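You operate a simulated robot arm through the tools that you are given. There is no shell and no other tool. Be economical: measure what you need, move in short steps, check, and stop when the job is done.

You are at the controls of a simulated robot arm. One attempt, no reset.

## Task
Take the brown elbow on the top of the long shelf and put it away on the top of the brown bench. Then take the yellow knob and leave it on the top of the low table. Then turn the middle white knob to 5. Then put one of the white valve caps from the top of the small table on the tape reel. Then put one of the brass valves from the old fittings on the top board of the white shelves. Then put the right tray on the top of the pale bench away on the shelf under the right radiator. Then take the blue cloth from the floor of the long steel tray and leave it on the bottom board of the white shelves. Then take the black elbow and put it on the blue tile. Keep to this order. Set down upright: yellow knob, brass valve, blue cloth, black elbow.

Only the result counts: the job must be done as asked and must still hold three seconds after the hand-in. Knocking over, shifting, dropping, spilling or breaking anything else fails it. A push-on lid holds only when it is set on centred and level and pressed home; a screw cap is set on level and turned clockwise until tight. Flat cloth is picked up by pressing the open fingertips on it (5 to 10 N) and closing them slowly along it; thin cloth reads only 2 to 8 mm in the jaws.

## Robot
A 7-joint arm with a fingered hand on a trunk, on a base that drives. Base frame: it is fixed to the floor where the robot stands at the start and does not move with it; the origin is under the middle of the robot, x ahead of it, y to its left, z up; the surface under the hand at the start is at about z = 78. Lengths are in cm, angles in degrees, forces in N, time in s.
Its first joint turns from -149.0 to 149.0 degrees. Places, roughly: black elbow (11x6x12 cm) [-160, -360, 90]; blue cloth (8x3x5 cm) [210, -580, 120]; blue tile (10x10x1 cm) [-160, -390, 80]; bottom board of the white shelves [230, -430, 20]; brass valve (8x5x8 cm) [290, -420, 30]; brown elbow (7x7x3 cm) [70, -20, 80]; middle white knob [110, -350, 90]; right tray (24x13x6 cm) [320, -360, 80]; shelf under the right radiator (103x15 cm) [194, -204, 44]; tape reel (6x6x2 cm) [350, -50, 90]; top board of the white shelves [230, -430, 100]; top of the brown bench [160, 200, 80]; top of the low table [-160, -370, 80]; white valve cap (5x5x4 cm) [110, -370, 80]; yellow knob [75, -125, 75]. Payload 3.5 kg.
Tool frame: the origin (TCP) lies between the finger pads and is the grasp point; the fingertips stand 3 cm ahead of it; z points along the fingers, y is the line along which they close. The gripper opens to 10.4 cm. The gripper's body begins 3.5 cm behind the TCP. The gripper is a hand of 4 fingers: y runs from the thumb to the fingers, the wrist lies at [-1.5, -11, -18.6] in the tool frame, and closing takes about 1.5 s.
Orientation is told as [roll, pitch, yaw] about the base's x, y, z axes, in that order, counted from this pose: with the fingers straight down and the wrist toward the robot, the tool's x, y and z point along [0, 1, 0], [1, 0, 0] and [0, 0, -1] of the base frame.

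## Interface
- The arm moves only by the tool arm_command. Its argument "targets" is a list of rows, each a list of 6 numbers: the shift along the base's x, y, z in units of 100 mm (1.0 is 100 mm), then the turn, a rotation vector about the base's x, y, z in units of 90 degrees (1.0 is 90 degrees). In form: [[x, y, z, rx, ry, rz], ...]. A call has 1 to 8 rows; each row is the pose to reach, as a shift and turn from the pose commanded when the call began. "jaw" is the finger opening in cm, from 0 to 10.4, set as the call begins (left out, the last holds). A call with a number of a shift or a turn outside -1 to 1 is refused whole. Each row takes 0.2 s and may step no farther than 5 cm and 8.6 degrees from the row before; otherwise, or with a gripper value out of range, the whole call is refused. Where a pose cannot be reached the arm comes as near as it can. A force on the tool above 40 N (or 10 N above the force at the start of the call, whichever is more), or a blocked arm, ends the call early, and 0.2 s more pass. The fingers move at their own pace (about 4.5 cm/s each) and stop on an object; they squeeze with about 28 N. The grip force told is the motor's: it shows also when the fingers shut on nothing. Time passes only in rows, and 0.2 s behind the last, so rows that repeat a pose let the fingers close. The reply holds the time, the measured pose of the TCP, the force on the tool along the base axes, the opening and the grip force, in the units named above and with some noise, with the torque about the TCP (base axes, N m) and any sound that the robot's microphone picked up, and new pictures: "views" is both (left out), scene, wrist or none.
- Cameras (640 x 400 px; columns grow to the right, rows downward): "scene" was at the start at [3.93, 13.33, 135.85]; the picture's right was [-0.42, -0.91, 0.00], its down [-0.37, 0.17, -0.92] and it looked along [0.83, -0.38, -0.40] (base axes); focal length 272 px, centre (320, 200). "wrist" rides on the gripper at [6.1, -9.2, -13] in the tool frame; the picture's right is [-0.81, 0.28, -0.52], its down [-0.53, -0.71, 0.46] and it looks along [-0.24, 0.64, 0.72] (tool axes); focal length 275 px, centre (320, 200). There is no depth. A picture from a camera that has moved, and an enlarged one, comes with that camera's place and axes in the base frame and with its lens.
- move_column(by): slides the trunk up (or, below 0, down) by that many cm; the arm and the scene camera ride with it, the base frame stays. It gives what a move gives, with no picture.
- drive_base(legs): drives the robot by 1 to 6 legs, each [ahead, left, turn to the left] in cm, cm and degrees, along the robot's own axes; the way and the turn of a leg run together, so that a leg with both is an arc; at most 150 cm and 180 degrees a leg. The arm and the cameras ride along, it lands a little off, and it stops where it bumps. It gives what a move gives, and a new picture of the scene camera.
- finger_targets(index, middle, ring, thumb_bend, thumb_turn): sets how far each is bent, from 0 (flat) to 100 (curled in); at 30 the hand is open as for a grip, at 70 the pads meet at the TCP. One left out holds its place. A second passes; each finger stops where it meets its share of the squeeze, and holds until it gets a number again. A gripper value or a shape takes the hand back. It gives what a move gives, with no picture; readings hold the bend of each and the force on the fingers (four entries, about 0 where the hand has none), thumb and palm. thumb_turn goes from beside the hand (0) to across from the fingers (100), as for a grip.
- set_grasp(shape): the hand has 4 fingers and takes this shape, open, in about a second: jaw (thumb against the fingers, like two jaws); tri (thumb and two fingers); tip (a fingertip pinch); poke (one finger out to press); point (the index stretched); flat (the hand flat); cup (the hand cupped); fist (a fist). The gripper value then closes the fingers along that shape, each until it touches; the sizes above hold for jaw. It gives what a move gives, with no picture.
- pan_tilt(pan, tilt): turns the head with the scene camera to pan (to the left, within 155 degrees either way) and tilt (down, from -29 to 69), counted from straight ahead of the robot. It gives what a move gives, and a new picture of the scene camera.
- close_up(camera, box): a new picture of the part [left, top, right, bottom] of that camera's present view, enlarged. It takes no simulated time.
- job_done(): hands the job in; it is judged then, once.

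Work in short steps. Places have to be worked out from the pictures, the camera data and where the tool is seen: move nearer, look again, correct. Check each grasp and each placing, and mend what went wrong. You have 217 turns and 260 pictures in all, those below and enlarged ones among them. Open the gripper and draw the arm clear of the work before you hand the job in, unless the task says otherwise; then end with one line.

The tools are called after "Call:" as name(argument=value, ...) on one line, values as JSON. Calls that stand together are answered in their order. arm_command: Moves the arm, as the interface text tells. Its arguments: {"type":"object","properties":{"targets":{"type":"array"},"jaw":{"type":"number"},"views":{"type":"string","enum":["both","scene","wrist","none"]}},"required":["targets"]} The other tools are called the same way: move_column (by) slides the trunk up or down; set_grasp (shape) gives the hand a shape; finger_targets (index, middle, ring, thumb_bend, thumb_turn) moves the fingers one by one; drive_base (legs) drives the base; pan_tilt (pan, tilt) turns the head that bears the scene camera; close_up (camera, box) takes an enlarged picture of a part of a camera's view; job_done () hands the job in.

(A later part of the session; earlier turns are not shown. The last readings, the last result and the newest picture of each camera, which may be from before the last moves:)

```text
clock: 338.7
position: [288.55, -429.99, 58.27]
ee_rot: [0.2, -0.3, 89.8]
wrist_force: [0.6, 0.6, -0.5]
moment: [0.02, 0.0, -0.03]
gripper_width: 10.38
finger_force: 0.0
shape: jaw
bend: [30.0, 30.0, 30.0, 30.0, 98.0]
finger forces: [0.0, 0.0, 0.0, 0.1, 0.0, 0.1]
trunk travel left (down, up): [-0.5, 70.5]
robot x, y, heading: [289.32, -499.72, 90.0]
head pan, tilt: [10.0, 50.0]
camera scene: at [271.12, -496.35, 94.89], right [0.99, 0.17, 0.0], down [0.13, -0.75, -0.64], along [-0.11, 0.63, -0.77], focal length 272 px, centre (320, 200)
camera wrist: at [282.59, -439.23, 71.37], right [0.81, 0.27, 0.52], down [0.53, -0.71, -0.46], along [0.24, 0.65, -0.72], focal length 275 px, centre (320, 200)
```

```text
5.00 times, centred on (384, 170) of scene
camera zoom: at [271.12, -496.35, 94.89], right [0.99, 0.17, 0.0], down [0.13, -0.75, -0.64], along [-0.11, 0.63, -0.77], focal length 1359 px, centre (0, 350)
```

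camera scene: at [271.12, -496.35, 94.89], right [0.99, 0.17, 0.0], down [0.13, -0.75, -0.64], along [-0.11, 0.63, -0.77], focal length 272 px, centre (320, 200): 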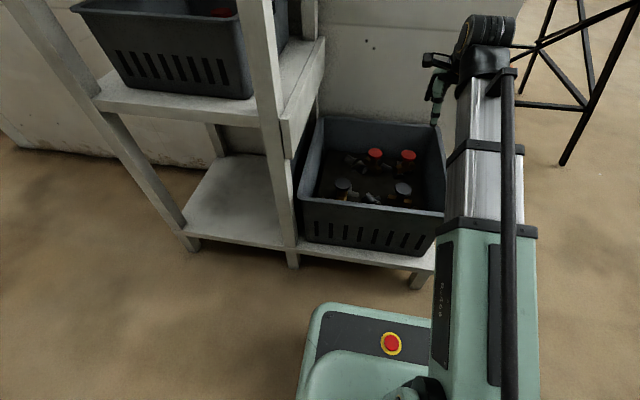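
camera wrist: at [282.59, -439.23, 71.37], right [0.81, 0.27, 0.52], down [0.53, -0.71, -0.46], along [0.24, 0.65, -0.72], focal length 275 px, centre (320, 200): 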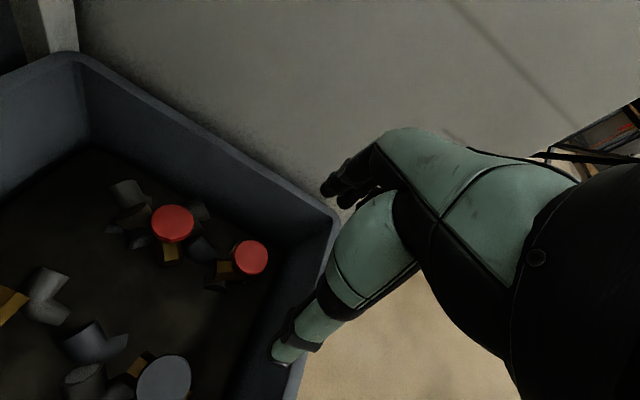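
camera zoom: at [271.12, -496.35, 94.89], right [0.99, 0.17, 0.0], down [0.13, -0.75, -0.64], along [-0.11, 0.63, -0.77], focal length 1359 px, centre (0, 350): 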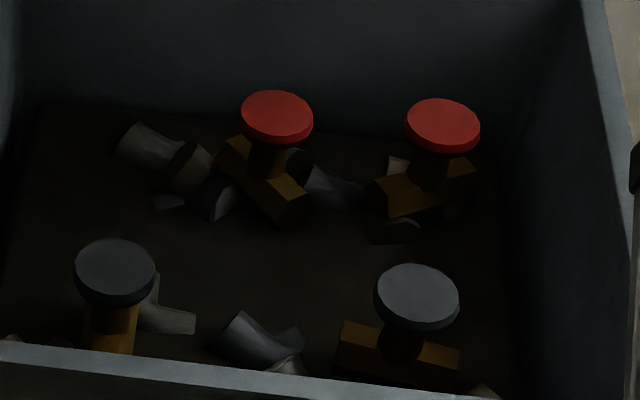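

The valves stand upright; the chosen red wheel's top centre is at (288.8, -421.3, 32.7). I'll narrow the hand to 8 cm, align above it, then descend to TCP z ≈ 33.

Call:
arm_command(targets=[[0.02, 0.4, -0.2, 0, 0, 0], [0.03, 0.85, -0.3, 0, 0, 0], [0.03, 0.85, -0.75, 0, 0, 0], [0.03, 0.85, -1.0, 0, 0, 0]], jaw=8, views="none")

Call:
arm_command(targets=[[0, 0, -0.4, 0, 0, 0], [0, 0, -0.8, 0, 0, 0]], views="both")

```text
clock: 339.7
position: [288.95, -421.54, 48.17]
ee_rot: [0.2, -0.3, 89.9]
wrist_force: [0.1, -0.9, 0.1]
moment: [-0.03, 0.01, 0.04]
gripper_width: 8.01
finger_force: 0.0
shape: jaw
bend: [27.0, 35.0, 32.0, 52.0, 99.0]
finger forces: [0.0, 0.1, 0.0, 0.0, 0.0, 0.0]
trunk travel left (down, up): [-0.5, 70.5]
robot x, y, heading: [289.53, -499.29, 89.7]
head pan, tilt: [10.0, 50.0]
```

```text
clock: 340.3
position: [288.99, -421.53, 40.16]
ee_rot: [0.2, -0.4, 89.9]
wrist_force: [0.2, -0.2, 0.8]
moment: [0.0, 0.01, 0.02]
gripper_width: 8.04
finger_force: 0.1
shape: jaw
bend: [27.0, 35.0, 32.0, 52.0, 99.0]
finger forces: [0.0, 0.1, 0.1, 0.0, 0.0, 0.0]
trunk travel left (down, up): [-0.5, 70.5]
robot x, y, heading: [289.26, -499.61, 89.9]
head pan, tilt: [10.0, 50.0]
camera scene: at [271.11, -496.35, 94.89], right [0.99, 0.17, 0.0], down [0.13, -0.75, -0.64], along [-0.11, 0.63, -0.77], focal length 272 px, centre (320, 200)
camera wrist: at [282.94, -430.78, 53.32], right [0.81, 0.27, 0.52], down [0.53, -0.71, -0.46], along [0.24, 0.65, -0.72], focal length 275 px, centre (320, 200)
```

scene: 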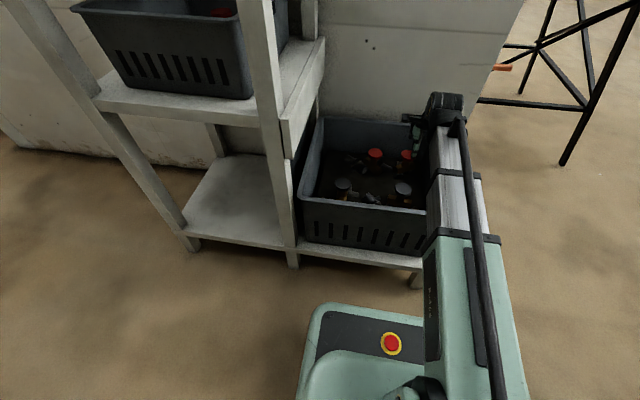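
wrist: 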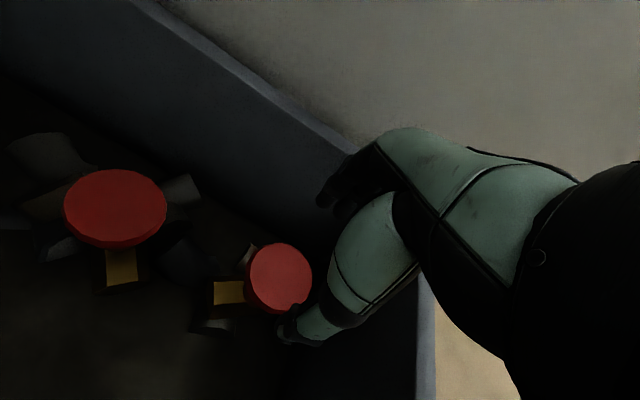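

Aligned with the wheel. Descend to z ≈ 33.2.

Call:
arm_command(targets=[[0, 0, -0.3, 0, 0, 0], [0, 0, -0.55, 0, 0, 0], [0, 0, -0.7, 0, 0, 0]], views="wrist")

```text
clock: 341.1
position: [288.92, -421.53, 33.32]
ee_rot: [0.2, -0.2, 89.8]
wrist_force: [-0.5, -0.5, 0.2]
moment: [-0.02, -0.02, 0.01]
gripper_width: 8.01
finger_force: 0.0
shape: jaw
bend: [27.0, 35.0, 32.0, 52.0, 99.0]
finger forces: [0.0, 0.0, 0.1, 0.0, 0.1, 0.0]
trunk travel left (down, up): [-0.5, 70.5]
robot x, y, heading: [289.52, -499.6, 89.9]
head pan, tilt: [10.0, 50.0]
camera wrist: at [282.92, -430.77, 46.28], right [0.81, 0.27, 0.52], down [0.53, -0.71, -0.46], along [0.24, 0.65, -0.72], focal length 275 px, centre (320, 200)
```

wrist: 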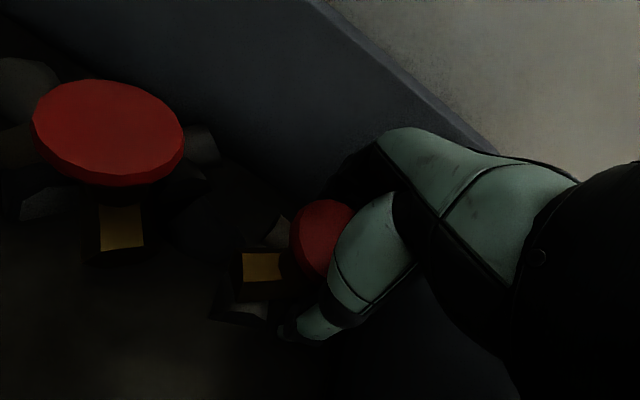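

No contact and the wheel is between the pads. Close.

Call:
arm_command(targets=[[0, 0, 0, 0, 0, 0], [0, 0, 0, 0, 0, 0], [0, 0, 0, 0, 0, 0], [0, 0, 0, 0, 0, 0], [0, 0, 0, 0, 0, 0], [0, 0, 0, 0, 0, 0], [0, 0, 0, 0, 0, 0]], jaw=0, views="wrist")

```text
clock: 342.7
position: [288.98, -421.55, 33.32]
ee_rot: [0.3, -0.4, 89.7]
wrist_force: [-0.4, 2.1, 4.6]
moment: [0.17, 0.04, 0.07]
gripper_width: 2.99
finger_force: 28.4
shape: jaw
bend: [68.0, 58.0, 66.0, 73.0, 100.0]
finger forces: [17.5, 7.9, 3.8, 0.0, 25.0, 0.0]
trunk travel left (down, up): [-0.5, 70.5]
robot x, y, heading: [289.47, -499.75, 89.8]
head pan, tilt: [10.0, 50.0]
camera wrist: at [282.93, -430.77, 46.32], right [0.81, 0.27, 0.52], down [0.53, -0.71, -0.46], along [0.24, 0.65, -0.72], focal length 275 px, centre (320, 200)
```

wrist: 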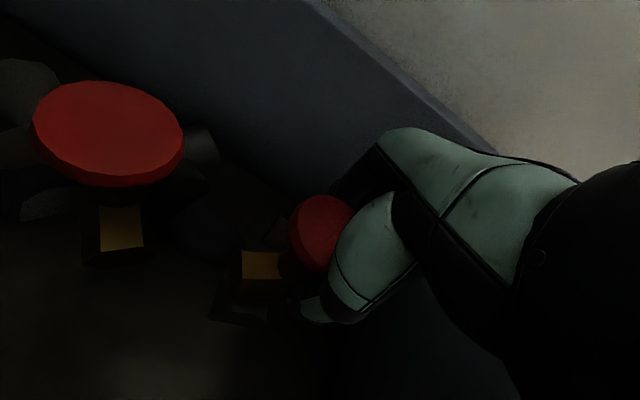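

It holds something (3 cm, 28 N), maybe beneath the wheel. Lift slowly and look.

Call:
arm_command(targets=[[0, 0, 0.15, 0, 0, 0], [0, 0, 0.3, 0, 0, 0], [0, 0, 0.6, 0, 0, 0], [0, 0, 1.0, 0, 0, 0]], views="none")

Call:
arm_command(targets=[[0, 0, 0.4, 0, 0, 0], [0, 0, 0.8, 0, 0, 0], [0, 0, 1.0, 0, 0, 0]], views="both")

Call:
close_up(camera="wrist", box=[220, 150, 400, 350])

Call:
close_up(camera="scene", box=[340, 60, 468, 190])

```text
clock: 343.7
position: [288.93, -421.55, 43.17]
ee_rot: [0.2, -0.4, 89.8]
wrist_force: [0.3, -0.3, -3.4]
moment: [0.05, -0.03, 0.02]
gripper_width: 2.92
finger_force: 27.6
shape: jaw
bend: [68.0, 60.0, 70.0, 73.0, 99.0]
finger forces: [17.1, 6.1, 4.1, 0.0, 23.6, 0.0]
trunk travel left (down, up): [-0.5, 70.5]
robot x, y, heading: [289.38, -499.39, 90.0]
head pan, tilt: [10.0, 50.0]
```

```text
clock: 344.5
position: [288.93, -421.58, 53.31]
ee_rot: [0.1, -0.3, 89.8]
wrist_force: [-0.7, 0.1, -2.6]
moment: [0.05, -0.02, 0.01]
gripper_width: 2.93
finger_force: 27.9
shape: jaw
bend: [69.0, 60.0, 70.0, 73.0, 99.0]
finger forces: [17.2, 6.1, 4.1, 0.1, 23.5, 0.1]
trunk travel left (down, up): [-0.5, 70.5]
robot x, y, heading: [289.8, -499.43, 89.7]
head pan, tilt: [10.0, 50.0]
camera scene: at [271.11, -496.32, 94.88], right [0.99, 0.17, 0.0], down [0.13, -0.75, -0.64], along [-0.11, 0.63, -0.77], focal length 272 px, centre (320, 200)
camera wrist: at [283.03, -430.79, 66.34], right [0.81, 0.27, 0.52], down [0.53, -0.71, -0.46], along [0.24, 0.65, -0.72], focal length 275 px, centre (320, 200)
```

scene: 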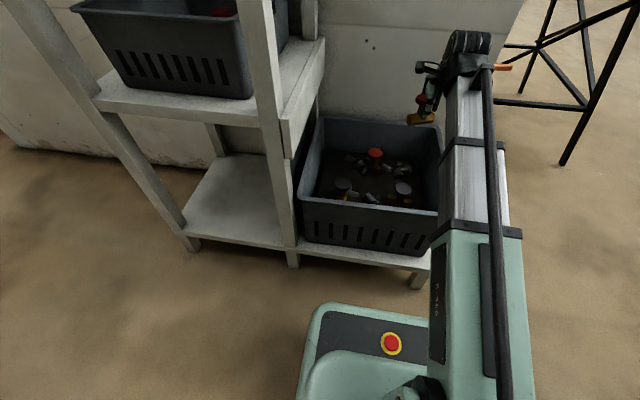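
wrist: 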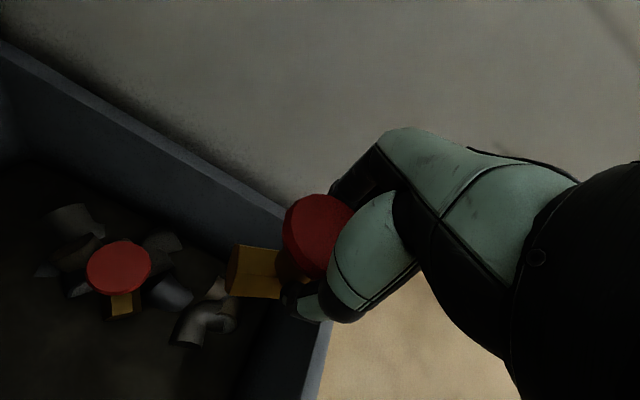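

```text
2.00 times, centred on (310, 250) of wrist
camera zoom: at [283.03, -430.79, 66.34], right [0.81, 0.27, 0.52], down [0.53, -0.71, -0.46], along [0.24, 0.65, -0.72], focal length 551 px, centre (340, 100)
```

zoom: 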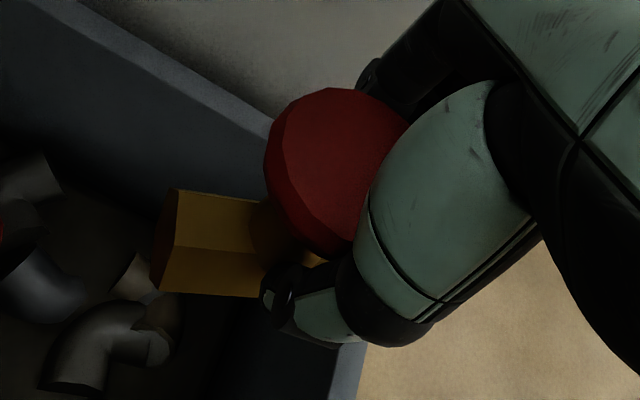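

```text
3.08 times, centred on (404, 125) of scene
camera zoom: at [271.11, -496.32, 94.88], right [0.99, 0.17, 0.0], down [0.13, -0.75, -0.64], along [-0.11, 0.63, -0.77], focal length 836 px, centre (62, 431)
```

zoom: 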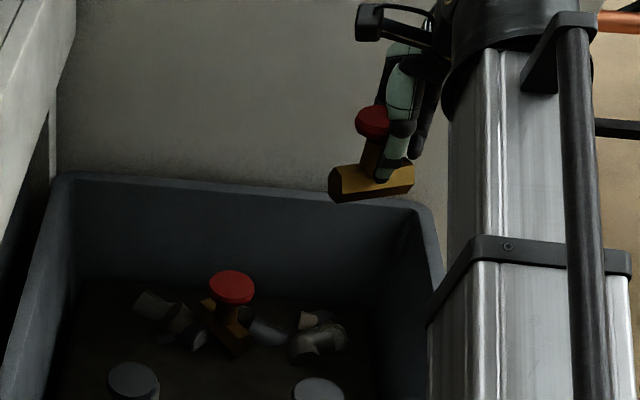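

The valve hangs upright, gripped by its neck below the red wheel. I'll raise the trunk 62 cm to bring it above the top board (z ≈ 100).

Call:
arm_command(targets=[[0, -0.4, 0, 0, 0, 0], [0, -0.8, 0, 0, 0, 0], [0, -1.0, 0, 0, 0, 0]], views="none")

Call:
move_column(by=63)

Call:
pan_tilt(pan=25, tilt=50)

```text
clock: 345.3
position: [288.99, -431.71, 53.16]
ee_rot: [0.2, -0.2, 89.8]
wrist_force: [0.0, 0.8, -3.1]
moment: [0.05, 0.0, -0.04]
gripper_width: 2.91
finger_force: 28.0
shape: jaw
bend: [69.0, 60.0, 70.0, 73.0, 99.0]
finger forces: [17.2, 6.2, 4.4, 0.1, 23.7, 0.0]
trunk travel left (down, up): [-0.5, 70.5]
robot x, y, heading: [289.54, -499.72, 90.1]
head pan, tilt: [10.0, 50.0]
```

```text
refused: 63 is not a number from -40 to 40
```

```text
clock: 346.1
position: [289.01, -431.61, 53.29]
ee_rot: [0.2, -0.4, 89.8]
wrist_force: [-0.4, 1.1, -4.5]
moment: [0.04, -0.01, 0.01]
gripper_width: 2.9
finger_force: 28.2
shape: jaw
bend: [69.0, 60.0, 70.0, 73.0, 99.0]
finger forces: [17.3, 6.1, 4.4, 0.0, 23.8, 0.0]
trunk travel left (down, up): [-0.5, 70.5]
robot x, y, heading: [289.5, -499.82, 89.6]
head pan, tilt: [25.0, 50.0]
camera scene: at [269.2, -496.92, 94.89], right [0.91, 0.42, 0.0], down [0.32, -0.7, -0.64], along [-0.27, 0.58, -0.77], focal length 272 px, centre (320, 200)
```

scene: 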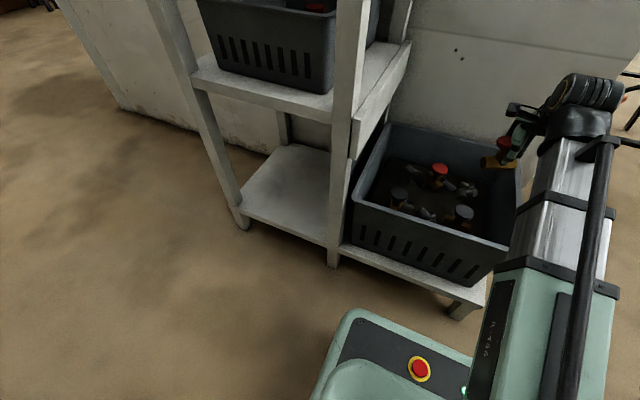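

Call:
move_column(by=35)

Call:
move_column(by=28)

Call:
pan_tilt(pan=35, tilt=50)

```text
clock: 349.5
position: [289.01, -431.55, 88.2]
ee_rot: [0.2, -0.3, 89.7]
wrist_force: [-0.1, -0.3, -3.2]
moment: [0.03, -0.06, -0.04]
gripper_width: 2.9
finger_force: 28.1
shape: jaw
bend: [69.0, 60.0, 70.0, 73.0, 99.0]
finger forces: [17.2, 6.1, 4.3, 0.1, 23.7, 0.0]
trunk travel left (down, up): [-35.5, 35.5]
robot x, y, heading: [289.26, -499.47, 90.1]
head pan, tilt: [25.0, 50.0]
```

```text
clock: 352.3
position: [288.85, -431.54, 116.17]
ee_rot: [0.2, -0.4, 89.8]
wrist_force: [0.5, -0.3, -3.4]
moment: [0.02, 0.0, -0.01]
gripper_width: 2.89
finger_force: 27.8
shape: jaw
bend: [69.0, 60.0, 70.0, 73.0, 99.0]
finger forces: [17.3, 6.1, 4.3, 0.0, 23.5, 0.0]
trunk travel left (down, up): [-63.5, 7.5]
robot x, y, heading: [289.67, -499.38, 89.6]
head pan, tilt: [25.0, 50.0]
```

```text
clock: 353.1
position: [288.96, -431.58, 116.24]
ee_rot: [0.2, -0.2, 89.8]
wrist_force: [-0.1, -0.4, -3.5]
moment: [0.04, 0.0, 0.0]
gripper_width: 2.9
finger_force: 28.3
shape: jaw
bend: [69.0, 60.0, 70.0, 73.0, 99.0]
finger forces: [17.3, 6.1, 4.4, 0.1, 23.6, 0.1]
trunk travel left (down, up): [-63.5, 7.5]
robot x, y, heading: [289.44, -499.45, 90.0]
head pan, tilt: [35.0, 50.0]
camera scene: at [268.03, -497.58, 157.89], right [0.82, 0.57, 0.0], down [0.44, -0.63, -0.64], along [-0.37, 0.53, -0.77], focal length 272 px, centre (320, 200)
```

scene: 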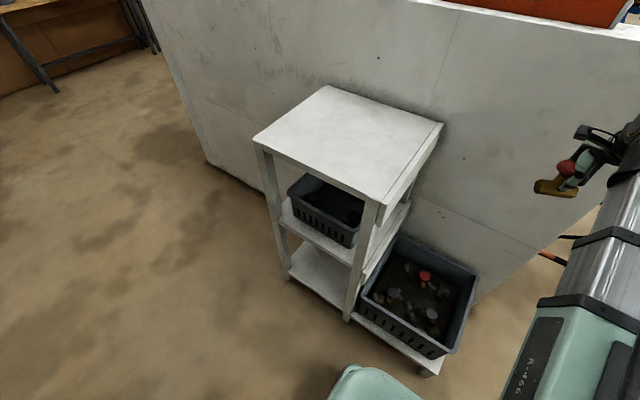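

The board spans x 206–254, y -447…-405 at z ≈ 100. I'll drive left 47 to bring the valve over it at (242, -431).

Call:
drive_base(legs=[[0, 47, 0]])

Call:
close_up(camera="wrist", box=[0, 0, 640, 400])

```text
clock: 355.9
position: [241.72, -431.48, 116.19]
ee_rot: [0.2, -0.3, 90.1]
wrist_force: [0.5, -0.1, -2.9]
moment: [0.02, -0.04, 0.02]
gripper_width: 2.9
finger_force: 28.3
shape: jaw
bend: [69.0, 60.0, 70.0, 73.0, 99.0]
finger forces: [17.2, 6.1, 4.3, 0.0, 23.5, 0.0]
trunk travel left (down, up): [-63.5, 7.5]
robot x, y, heading: [242.34, -499.63, 90.1]
head pan, tilt: [35.0, 50.0]
camera scene: at [221.1, -497.73, 157.88], right [0.82, 0.58, 0.0], down [0.44, -0.63, -0.64], along [-0.37, 0.53, -0.77], focal length 272 px, centre (320, 200)
```

scene: 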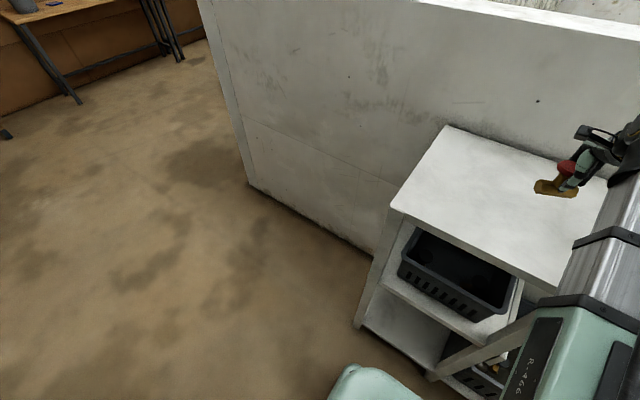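

```text
1.00 times, centred on (320, 200) of wrist (not enlarged: the box is as wide or as high as the picture)
camera zoom: at [235.74, -440.83, 129.3], right [0.81, 0.27, 0.52], down [0.53, -0.71, -0.46], along [0.24, 0.65, -0.72], focal length 275 px, centre (320, 200)
```

zoom: 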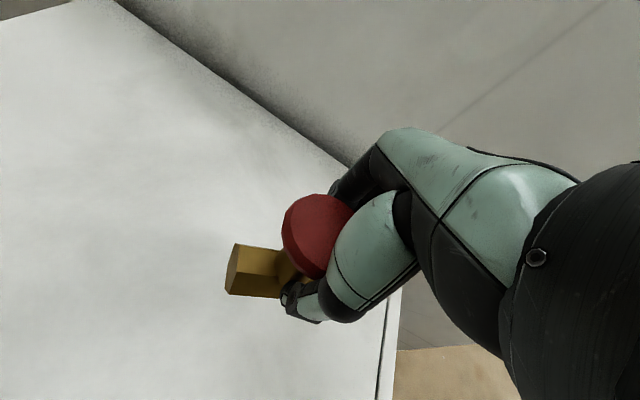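

Call:
arm_command(targets=[[-0.3, -0.05, -0.1, 0, 0, 0], [-0.6, -0.1, -0.3, 0, 0, 0]], views="none")

Call:
close_up(camera="scene", box=[500, 130, 628, 210])

Call:
close_up(camera="wrist", box=[200, 160, 380, 340])

```text
clock: 356.4
position: [235.69, -432.53, 113.28]
ee_rot: [0.1, -0.2, 90.1]
wrist_force: [-0.1, 0.3, -3.8]
moment: [0.04, -0.04, 0.03]
gripper_width: 2.89
finger_force: 27.9
shape: jaw
bend: [69.0, 60.0, 70.0, 73.0, 98.0]
finger forces: [17.2, 6.1, 4.4, 0.0, 23.5, 0.1]
trunk travel left (down, up): [-63.5, 7.5]
robot x, y, heading: [241.99, -499.37, 89.9]
head pan, tilt: [35.0, 50.0]
```

```text
5.00 times, centred on (564, 170) of scene
camera zoom: at [221.12, -497.71, 157.88], right [0.82, 0.58, 0.0], down [0.44, -0.63, -0.64], along [-0.37, 0.53, -0.77], focal length 1359 px, centre (-900, 350)
```

zoom: 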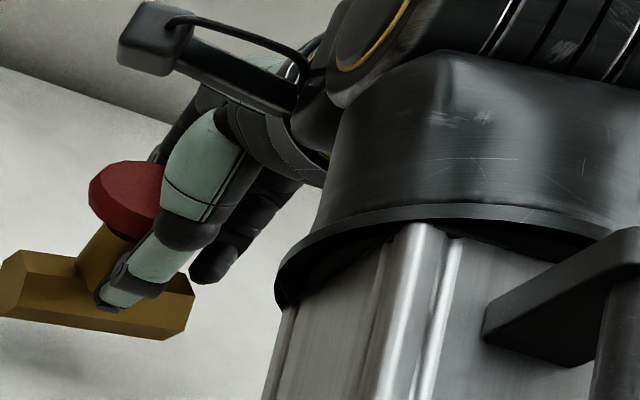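

```text
2.22 times, centred on (290, 250) of wrist
camera zoom: at [229.67, -441.82, 126.31], right [0.81, 0.27, 0.52], down [0.53, -0.71, -0.46], along [0.24, 0.65, -0.72], focal length 612 px, centre (387, 89)
```

zoom: 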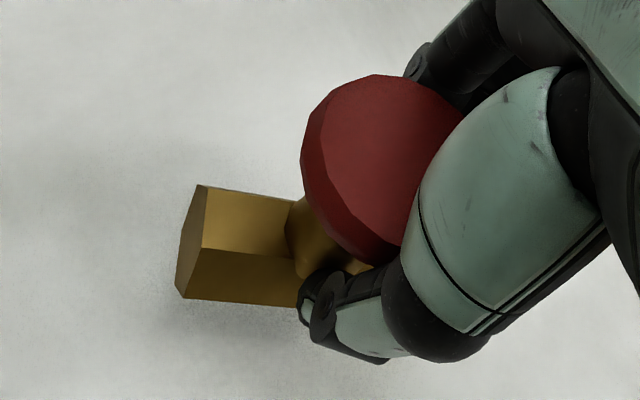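

Lower the valve slowly onto the board.

Call:
arm_command(targets=[[0, 0, -0.15, 0, 0, 0], [0, 0, -0.3, 0, 0, 0], [0, 0, -0.36, 0, 0, 0], [0, 0, -0.42, 0, 0, 0], [0, 0, -0.48, 0, 0, 0], [0, 0, -0.54, 0, 0, 0], [0, 0, -0.6, 0, 0, 0], [0, 0, -0.66, 0, 0, 0]], views="none")

Call:
close_up(camera="scene", box=[480, 130, 608, 230])

```text
clock: 357.2
position: [235.77, -432.54, 110.51]
ee_rot: [0.3, -1.3, 90.0]
wrist_force: [0.5, -4.0, 30.2]
moment: [-0.02, 0.14, 0.19]
gripper_width: 3.06
finger_force: 28.0
shape: jaw
bend: [70.0, 60.0, 71.0, 73.0, 99.0]
finger forces: [19.1, 7.7, 6.9, 0.0, 31.5, 0.1]
trunk travel left (down, up): [-63.5, 7.5]
robot x, y, heading: [242.87, -499.74, 90.5]
head pan, tilt: [35.0, 50.0]
stopped in row 3: the force on the tool passed its limit at 44 N (the readings are from after the stop); the commanded pose is now the measured one
```

```text
4.00 times, centred on (544, 180) of scene
camera zoom: at [221.21, -498.13, 157.94], right [0.82, 0.58, 0.0], down [0.44, -0.62, -0.64], along [-0.37, 0.53, -0.76], focal length 1087 px, centre (-576, 280)
```

zoom: 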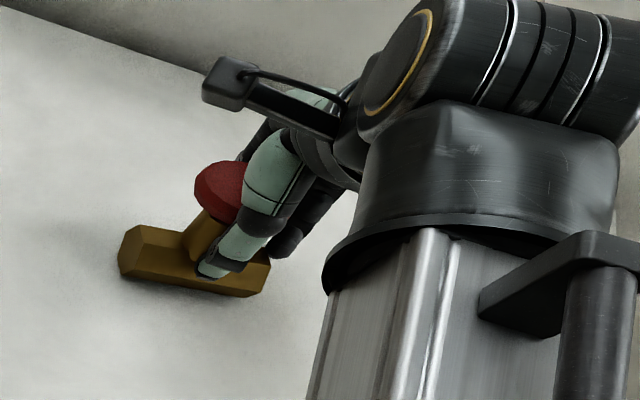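

Contact. Open to 8 cm and let it settle.

Call:
arm_command(targets=[[0, 0, 0.01, 0, 0, 0], [0, 0, 0.01, 0, 0, 0], [0, 0, 0.01, 0, 0, 0], [0, 0, 0.01, 0, 0, 0], [0, 0, 0.01, 0, 0, 0], [0, 0, 0.01, 0, 0, 0]], jaw=9, views="wrist")

```text
clock: 358.6
position: [235.58, -432.36, 110.1]
ee_rot: [0.4, -0.8, 90.2]
wrist_force: [-0.6, 1.1, 0.3]
moment: [0.0, 0.0, 0.0]
gripper_width: 8.96
finger_force: 0.0
shape: jaw
bend: [28.0, 33.0, 31.0, 42.0, 98.0]
finger forces: [0.0, 0.0, 0.0, 0.1, 0.0, 0.1]
trunk travel left (down, up): [-63.5, 7.5]
robot x, y, heading: [242.77, -499.55, 90.3]
head pan, tilt: [35.0, 50.0]
camera wrist: at [229.71, -441.78, 123.16], right [0.81, 0.27, 0.52], down [0.53, -0.71, -0.47], along [0.24, 0.65, -0.72], focal length 275 px, centre (320, 200)
```

wrist: 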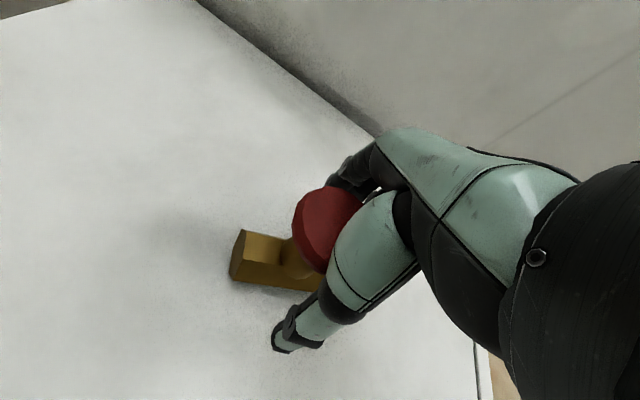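

Call:
arm_command(targets=[[0, 0, 0, 0, 0, 0], [0, 0, 0.2, 0, 0, 0], [0, 0, 0.5, 0, 0, 0], [0, 0, 0.95, 0, 0, 0]], jaw=10.4, views="wrist")

Call:
close_up(camera="scene", box=[460, 130, 588, 230])

```text
clock: 359.6
position: [235.56, -432.47, 119.72]
ee_rot: [0.3, -0.8, 90.1]
wrist_force: [-0.3, 1.1, 0.3]
moment: [0.03, 0.07, -0.01]
gripper_width: 10.38
finger_force: 0.0
shape: jaw
bend: [30.0, 30.0, 30.0, 30.0, 98.0]
finger forces: [0.0, 0.0, 0.0, 0.1, 0.0, 0.0]
trunk travel left (down, up): [-63.5, 7.5]
robot x, y, heading: [242.84, -499.54, 90.2]
head pan, tilt: [35.0, 50.0]
camera wrist: at [229.59, -441.81, 132.72], right [0.81, 0.27, 0.52], down [0.53, -0.71, -0.47], along [0.24, 0.65, -0.72], focal length 275 px, centre (320, 200)
```

wrist: 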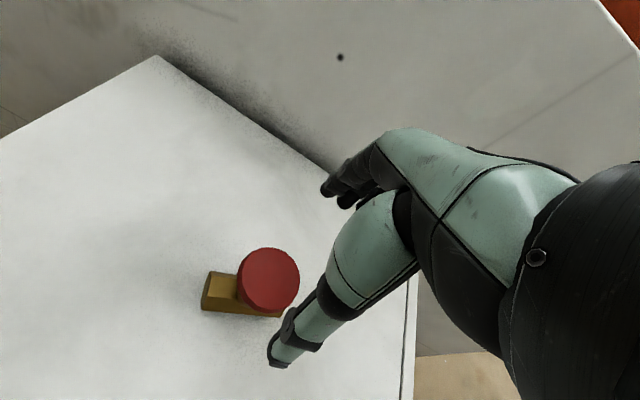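

```text
4.00 times, centred on (524, 180) of scene
camera zoom: at [221.16, -497.78, 157.88], right [0.82, 0.58, 0.0], down [0.44, -0.63, -0.64], along [-0.37, 0.53, -0.77], focal length 1087 px, centre (-496, 280)
```

zoom: 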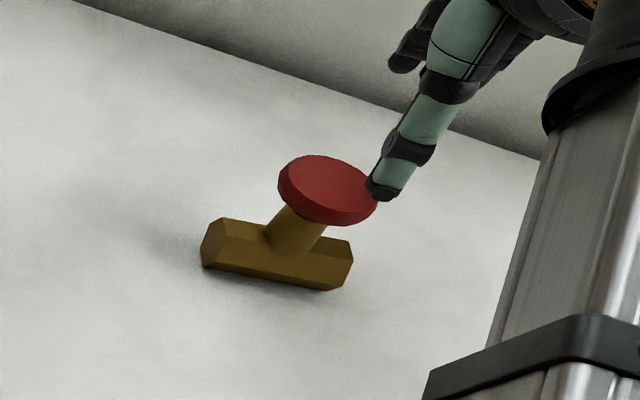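

The brass valve stands upright on the top board. Next is the right tray on the pale bench: long axis along y, x 314.5–328, y -376…-348. I'll go round into booth 2 to grip its -x long wall from inside the booth.

Call:
arm_command(targets=[[0, -0.4, 0, 0, 0, 0], [0, -0.8, 0, 0, 0, 0]], views="none")

Call:
drive_base(legs=[[0, -85, 0], [30, 0, 0], [0, -104, 0], [125, 0, 0], [100, 0, 0], [0, 0, 90]])

Call:
drive_base(legs=[[130, 0, 0]])

```text
clock: 360.2
position: [235.82, -440.57, 119.67]
ee_rot: [0.2, -0.7, 90.1]
wrist_force: [-0.4, 0.2, -0.1]
moment: [0.02, -0.02, -0.03]
gripper_width: 10.39
finger_force: 0.1
shape: jaw
bend: [30.0, 30.0, 30.0, 30.0, 98.0]
finger forces: [0.1, 0.1, 0.1, 0.0, 0.0, 0.0]
trunk travel left (down, up): [-63.5, 7.5]
robot x, y, heading: [242.55, -499.56, 90.1]
head pan, tilt: [35.0, 50.0]
```

```text
clock: 385.8
position: [368.39, -251.49, 119.62]
ee_rot: [0.4, -0.8, -179.5]
wrist_force: [0.3, -0.4, 0.5]
moment: [0.03, -0.02, 0.01]
gripper_width: 10.37
finger_force: 0.1
shape: jaw
bend: [30.0, 30.0, 30.0, 30.0, 98.0]
finger forces: [0.0, 0.1, 0.0, 0.0, 0.0, 0.0]
trunk travel left (down, up): [-63.5, 7.5]
robot x, y, heading: [427.13, -244.36, -179.4]
head pan, tilt: [35.0, 50.0]
camera scene: at [426.01, -265.52, 157.89], right [-0.58, 0.81, 0.0], down [0.62, 0.44, -0.64], along [-0.52, -0.37, -0.77], focal length 272 px, centre (320, 200)
```

scene: 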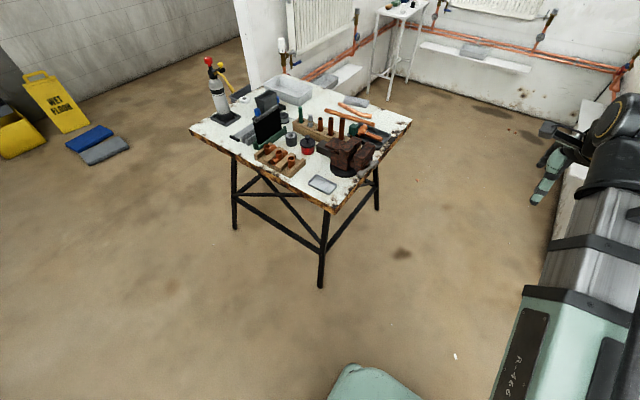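

```text
clock: 392.3
position: [239.58, -252.5, 119.68]
ee_rot: [0.3, -0.8, -179.4]
wrist_force: [-0.6, 0.5, -0.1]
moment: [-0.02, 0.03, 0.03]
gripper_width: 10.37
finger_force: 0.2
shape: jaw
bend: [30.0, 30.0, 30.0, 30.0, 98.0]
finger forces: [0.1, 0.0, 0.0, 0.1, 0.1, 0.1]
trunk travel left (down, up): [-63.5, 7.5]
robot x, y, heading: [298.7, -245.11, -179.6]
head pan, tilt: [35.0, 50.0]
camera scene: at [297.09, -266.59, 157.89], right [-0.58, 0.81, 0.0], down [0.62, 0.44, -0.64], along [-0.52, -0.37, -0.77], focal length 272 px, centre (320, 200)
```

scene: 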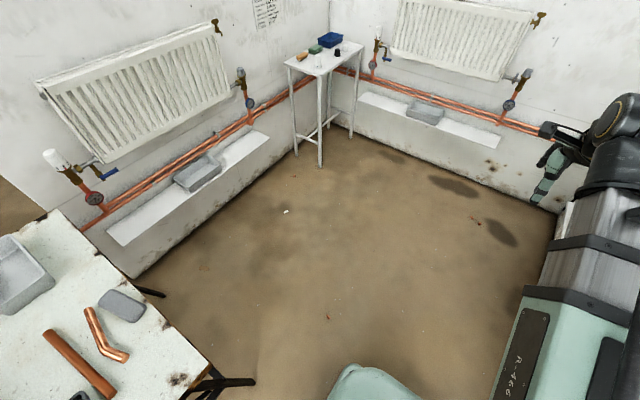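

Now continue in, turn around to face +x, and line up with the tray.

Call:
drive_base(legs=[[98, 0, 0], [0, 0, 179.5], [0, -98, 0]])

Call:
pan_tilt(pan=0, tilt=45)

```text
clock: 409.5
position: [259.91, -337.85, 119.62]
ee_rot: [0.3, -0.7, 0.4]
wrist_force: [0.3, 0.3, 0.3]
moment: [0.0, 0.0, -0.02]
gripper_width: 10.35
finger_force: 0.1
shape: jaw
bend: [30.0, 30.0, 30.0, 30.0, 98.0]
finger forces: [0.1, 0.0, 0.0, 0.0, 0.0, 0.0]
trunk travel left (down, up): [-63.5, 7.5]
robot x, y, heading: [200.8, -344.81, 0.3]
head pan, tilt: [35.0, 50.0]
camera scene: at [202.61, -323.45, 157.89], right [0.58, -0.81, 0.0], down [-0.62, -0.44, -0.64], along [0.52, 0.37, -0.77], focal length 272 px, centre (320, 200)
```

scene: 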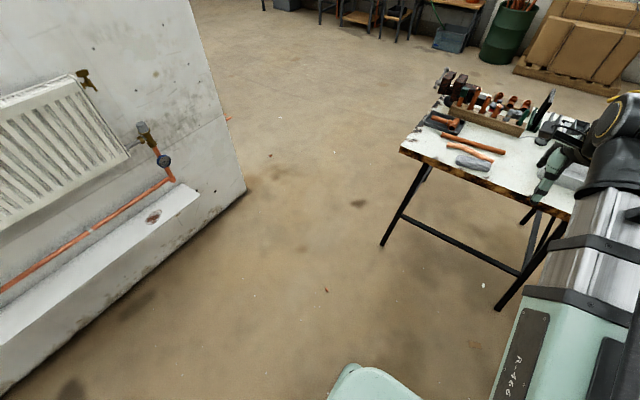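

```text
clock: 410.5
position: [260.1, -337.91, 119.67]
ee_rot: [0.3, -0.9, 0.4]
wrist_force: [0.3, -0.5, 0.0]
moment: [-0.02, 0.0, 0.02]
gripper_width: 10.39
finger_force: 0.1
shape: jaw
bend: [30.0, 30.0, 30.0, 30.0, 98.0]
finger forces: [0.0, 0.0, 0.1, 0.0, 0.1, 0.0]
trunk travel left (down, up): [-63.5, 7.5]
robot x, y, heading: [201.26, -344.55, 0.5]
head pan, tilt: [0.0, 45.0]
camera scene: at [204.46, -327.82, 158.58], right [0.01, -1.0, 0.0], down [-0.71, -0.01, -0.71], along [0.71, 0.01, -0.71], focal length 272 px, centre (320, 200)
```

scene: 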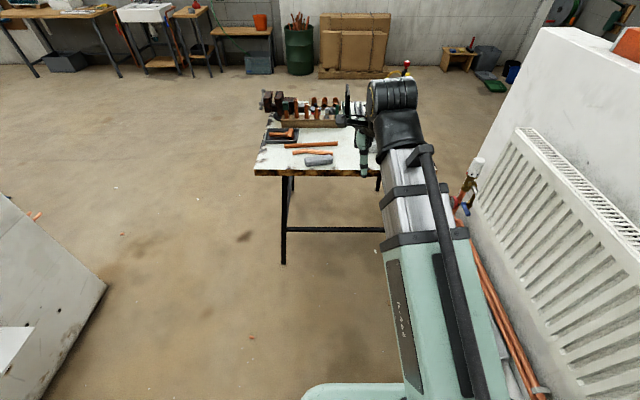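

I'll lower the trunk 18 cm, drive ahead 30, and look at the tray with the wrist camera.

Call:
move_column(by=-18)

Call:
drive_base(legs=[[33, 0, -0.4]])

Call:
arm_command(targets=[[0.1, -0.4, 0, 0, 0, 0], [0.2, -0.8, 0, 0, 0, 0], [0.3, -1.0, 0, 0, 0, 0]], views="both")

```text
clock: 412.5
position: [260.08, -337.84, 101.72]
ee_rot: [0.3, -0.8, 0.4]
wrist_force: [-0.2, -0.5, 0.1]
moment: [0.03, 0.0, 0.0]
gripper_width: 10.37
finger_force: 0.1
shape: jaw
bend: [30.0, 30.0, 30.0, 30.0, 98.0]
finger forces: [0.0, 0.1, 0.0, 0.0, 0.1, 0.1]
trunk travel left (down, up): [-45.5, 25.5]
robot x, y, heading: [200.99, -344.9, 0.3]
head pan, tilt: [0.0, 45.0]
```

```text
clock: 414.7
position: [293.59, -338.38, 101.64]
ee_rot: [0.3, -0.9, -0.3]
wrist_force: [0.5, 0.0, 0.0]
moment: [0.02, 0.01, 0.01]
gripper_width: 10.39
finger_force: 0.1
shape: jaw
bend: [30.0, 30.0, 30.0, 30.0, 98.0]
finger forces: [0.0, 0.1, 0.0, 0.0, 0.0, 0.1]
trunk travel left (down, up): [-45.5, 25.5]
robot x, y, heading: [234.26, -344.98, -0.3]
head pan, tilt: [0.0, 45.0]
camera scene: at [238.04, -327.77, 140.58], right [0.0, -1.0, 0.0], down [-0.71, 0.0, -0.71], along [0.71, 0.0, -0.71], focal length 272 px, centre (320, 200)
```

scene: 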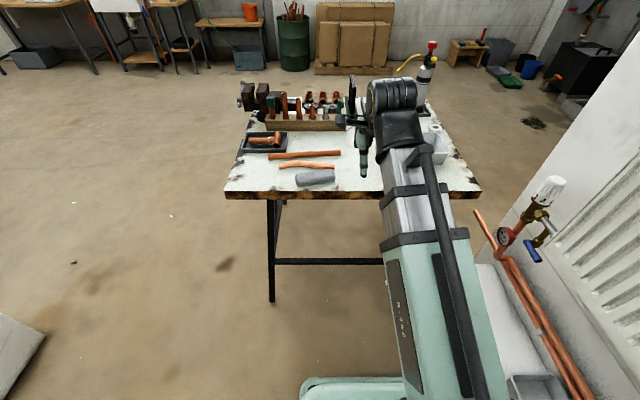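

```text
clock: 415.5
position: [296.7, -348.38, 101.69]
ee_rot: [0.3, -0.9, -0.3]
wrist_force: [0.3, -0.1, -0.5]
moment: [0.01, 0.0, -0.01]
gripper_width: 10.38
finger_force: 0.0
shape: jaw
bend: [30.0, 30.0, 30.0, 30.0, 98.0]
finger forces: [0.0, 0.0, 0.0, 0.0, 0.1, 0.1]
trunk travel left (down, up): [-45.5, 25.5]
robot x, y, heading: [234.38, -344.82, -0.2]
head pan, tilt: [0.0, 45.0]
camera scene: at [238.04, -327.78, 140.58], right [0.0, -1.0, 0.0], down [-0.71, 0.0, -0.71], along [0.71, 0.0, -0.71], focal length 272 px, centre (320, 200)
camera wrist: at [287.47, -342.27, 114.65], right [0.27, -0.81, 0.52], down [-0.71, -0.53, -0.47], along [0.65, -0.24, -0.72], focal length 275 px, centre (320, 200)
```

scene: 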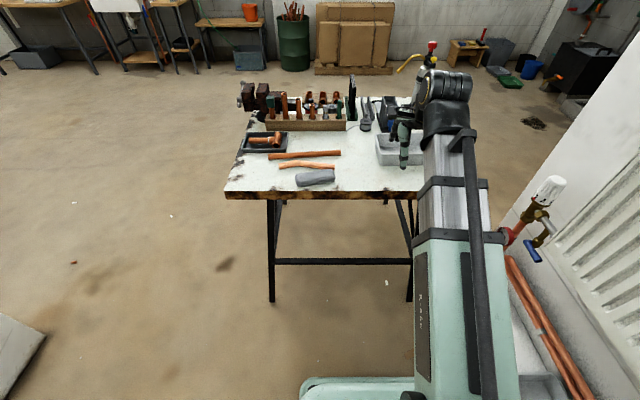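
wrist: 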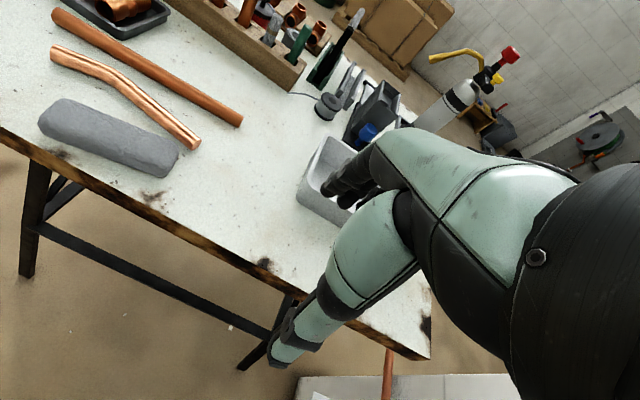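

The tray's +y end is at y ≈ -349, x 315.4–327.5. I'll move to over its -x wall's middle near (309, -361) and look.

Call:
arm_command(targets=[[0.2, -0.4, 0, 0, 0, 0], [0.5, -0.75, 0, 0, 0, 0], [0.85, -1.0, -0.1, 0, 0, 0]], views="none")

Call:
arm_command(targets=[[0.1, -0.3, 0, 0, 0.01, 0.003], [0.3, -0.3, 0, 0, 0.01, 0.003]], views="both")

```text
clock: 416.3
position: [305.16, -358.46, 100.56]
ee_rot: [0.3, -0.9, -0.1]
wrist_force: [-0.1, 0.0, -0.1]
moment: [0.04, 0.03, -0.01]
gripper_width: 10.36
finger_force: 0.0
shape: jaw
bend: [30.0, 30.0, 30.0, 30.0, 98.0]
finger forces: [0.1, 0.1, 0.0, 0.0, 0.0, 0.0]
trunk travel left (down, up): [-45.5, 25.5]
robot x, y, heading: [234.37, -345.16, -0.1]
head pan, tilt: [0.0, 45.0]
```

```text
clock: 416.9
position: [308.07, -361.34, 100.64]
ee_rot: [0.3, 0.2, 0.0]
wrist_force: [0.2, -0.1, -0.6]
moment: [-0.01, -0.02, 0.01]
gripper_width: 10.37
finger_force: 0.0
shape: jaw
bend: [30.0, 30.0, 30.0, 30.0, 98.0]
finger forces: [0.1, 0.0, 0.0, 0.0, 0.1, 0.0]
trunk travel left (down, up): [-45.5, 25.5]
robot x, y, heading: [234.39, -345.04, -0.2]
head pan, tilt: [0.0, 45.0]
camera scene: at [238.05, -327.8, 140.58], right [0.0, -1.0, 0.0], down [-0.71, 0.0, -0.71], along [0.71, 0.0, -0.71], focal length 272 px, centre (320, 200)
camera wrist: at [299.04, -355.43, 113.77], right [0.28, -0.81, 0.51], down [-0.71, -0.53, -0.46], along [0.64, -0.24, -0.73], focal length 275 px, centre (320, 200)
```

scene: 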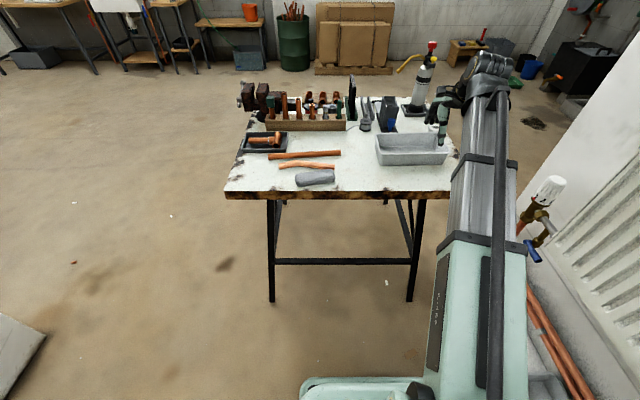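
wrist: 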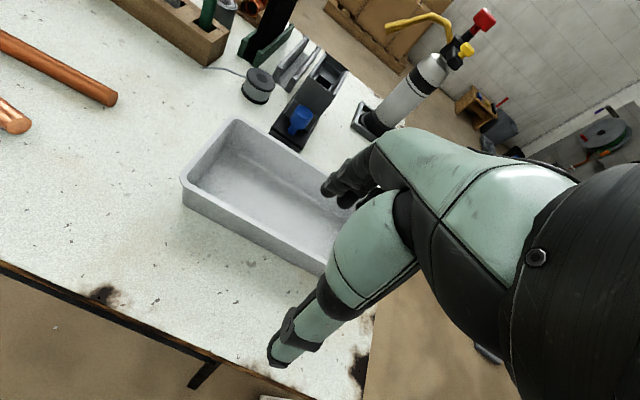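

The tray is empty; its near wall is about x = 315, centre y ≈ -360. I'll move over the wall and down to z = 91.

Call:
arm_command(targets=[[0.35, 0.08, 0, 0, 0, 0], [0.72, 0.13, -0.2, 0, 0, 0], [0.72, 0.13, -0.6, 0, 0, 0], [0.72, 0.13, -0.95, 0, 0, 0]], views="both")

Call:
close_up(camera="scene", box=[360, 90, 488, 190])

```text
clock: 417.9
position: [315.35, -360.1, 91.12]
ee_rot: [0.3, 0.2, 0.2]
wrist_force: [-0.2, -0.3, -0.4]
moment: [0.02, -0.02, -0.02]
gripper_width: 10.37
finger_force: 0.1
shape: jaw
bend: [30.0, 30.0, 30.0, 30.0, 98.0]
finger forces: [0.1, 0.0, 0.1, 0.1, 0.0, 0.0]
trunk travel left (down, up): [-45.5, 25.5]
robot x, y, heading: [234.15, -344.89, -0.1]
head pan, tilt: [0.0, 45.0]
camera scene: at [238.03, -327.77, 140.59], right [0.0, -1.0, 0.0], down [-0.71, 0.0, -0.71], along [0.71, 0.0, -0.71], focal length 272 px, centre (320, 200)
camera wrist: at [306.25, -354.04, 104.26], right [0.28, -0.81, 0.51], down [-0.71, -0.53, -0.46], along [0.64, -0.24, -0.73], focal length 275 px, centre (320, 200)
```

scene: 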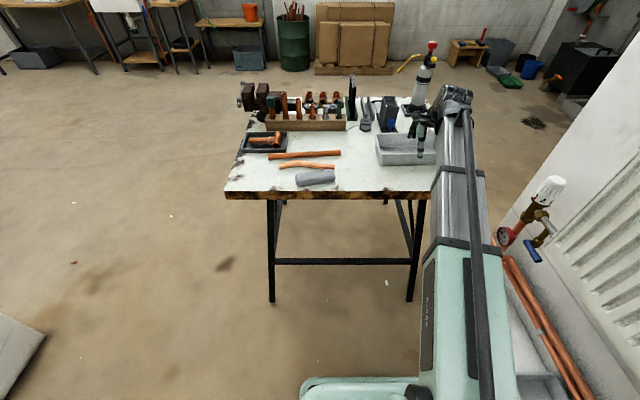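
wrist: 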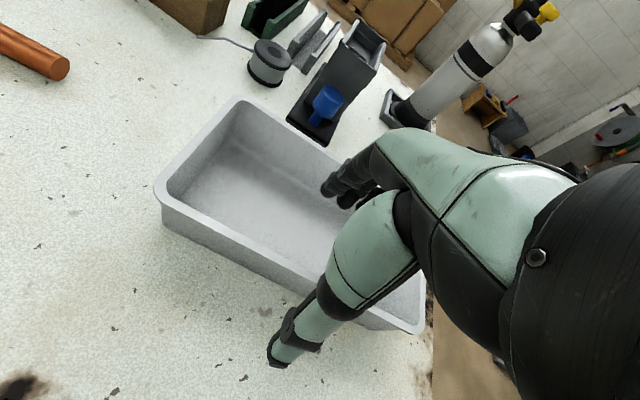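

```text
4.00 times, centred on (424, 140) of scene
camera zoom: at [238.03, -327.77, 140.59], right [0.0, -1.0, 0.0], down [-0.71, 0.0, -0.71], along [0.71, 0.0, -0.71], focal length 1087 px, centre (-96, 440)
```

zoom: 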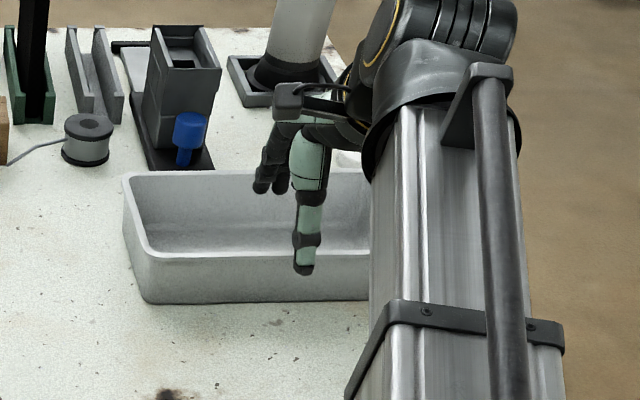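

The tray's rim is at z ≈ 86 with the near wall at x ≈ 316, centre y ≈ -361. I'll go down to z = 85 straddling the wall.

Call:
arm_command(targets=[[0.05, -0.08, -0.3, 0, 0, 0], [0.06, -0.09, -0.5, 0, 0, 0], [0.06, -0.09, -0.61, 0, 0, 0]], views="wrist")

Call:
arm_command(targets=[[0, 0, 0, 0, 0, 0], [0, 0, 0, 0, 0, 0], [0, 0, 0, 0, 0, 0], [0, 0, 0, 0, 0, 0], [0, 0, 0, 0, 0, 0], [0, 0, 0, 0, 0, 0], [0, 0, 0, 0, 0, 0], [0, 0, 0, 0, 0, 0]], jaw=0, views="wrist")

```text
clock: 418.7
position: [315.86, -361.09, 85.14]
ee_rot: [0.3, 0.0, 0.1]
wrist_force: [0.6, -0.8, -0.2]
moment: [-0.03, -0.03, 0.03]
gripper_width: 10.39
finger_force: 0.0
shape: jaw
bend: [30.0, 30.0, 30.0, 30.0, 98.0]
finger forces: [0.0, 0.0, 0.0, 0.0, 0.1, 0.0]
trunk travel left (down, up): [-45.5, 25.5]
robot x, y, heading: [234.19, -345.22, -0.2]
head pan, tilt: [0.0, 45.0]
camera wrist: at [306.8, -354.99, 98.16], right [0.28, -0.81, 0.51], down [-0.71, -0.53, -0.46], along [0.64, -0.24, -0.73], focal length 275 px, centre (320, 200)
```

wrist: 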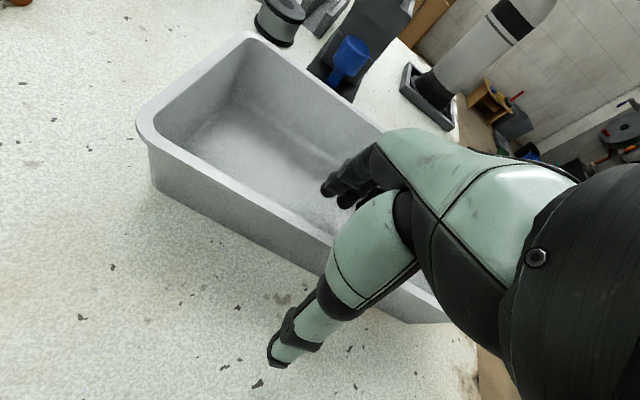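

```text
clock: 420.5
position: [315.92, -361.0, 85.1]
ee_rot: [0.3, 0.1, 0.1]
wrist_force: [-0.3, -0.1, -0.3]
moment: [0.06, -0.05, 0.08]
gripper_width: 0.0
finger_force: 28.0
shape: jaw
bend: [70.0, 70.0, 70.0, 70.0, 100.0]
finger forces: [15.3, 6.9, 3.0, 0.0, 25.3, 0.0]
trunk travel left (down, up): [-45.5, 25.5]
robot x, y, heading: [234.37, -345.14, -0.0]
head pan, tilt: [0.0, 45.0]
camera wrist: at [306.81, -354.99, 98.17], right [0.28, -0.81, 0.51], down [-0.71, -0.53, -0.46], along [0.64, -0.24, -0.73], focal length 275 px, centre (320, 200)
```

wrist: 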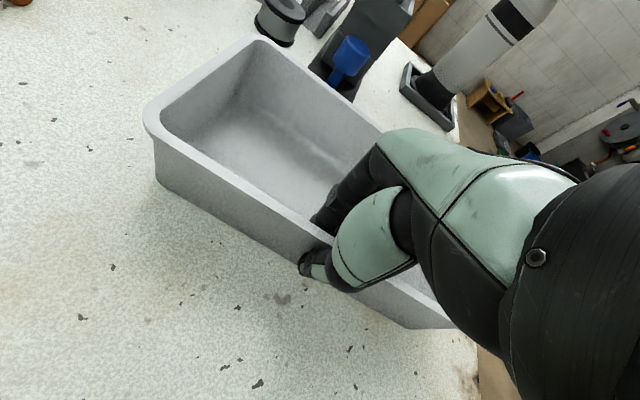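

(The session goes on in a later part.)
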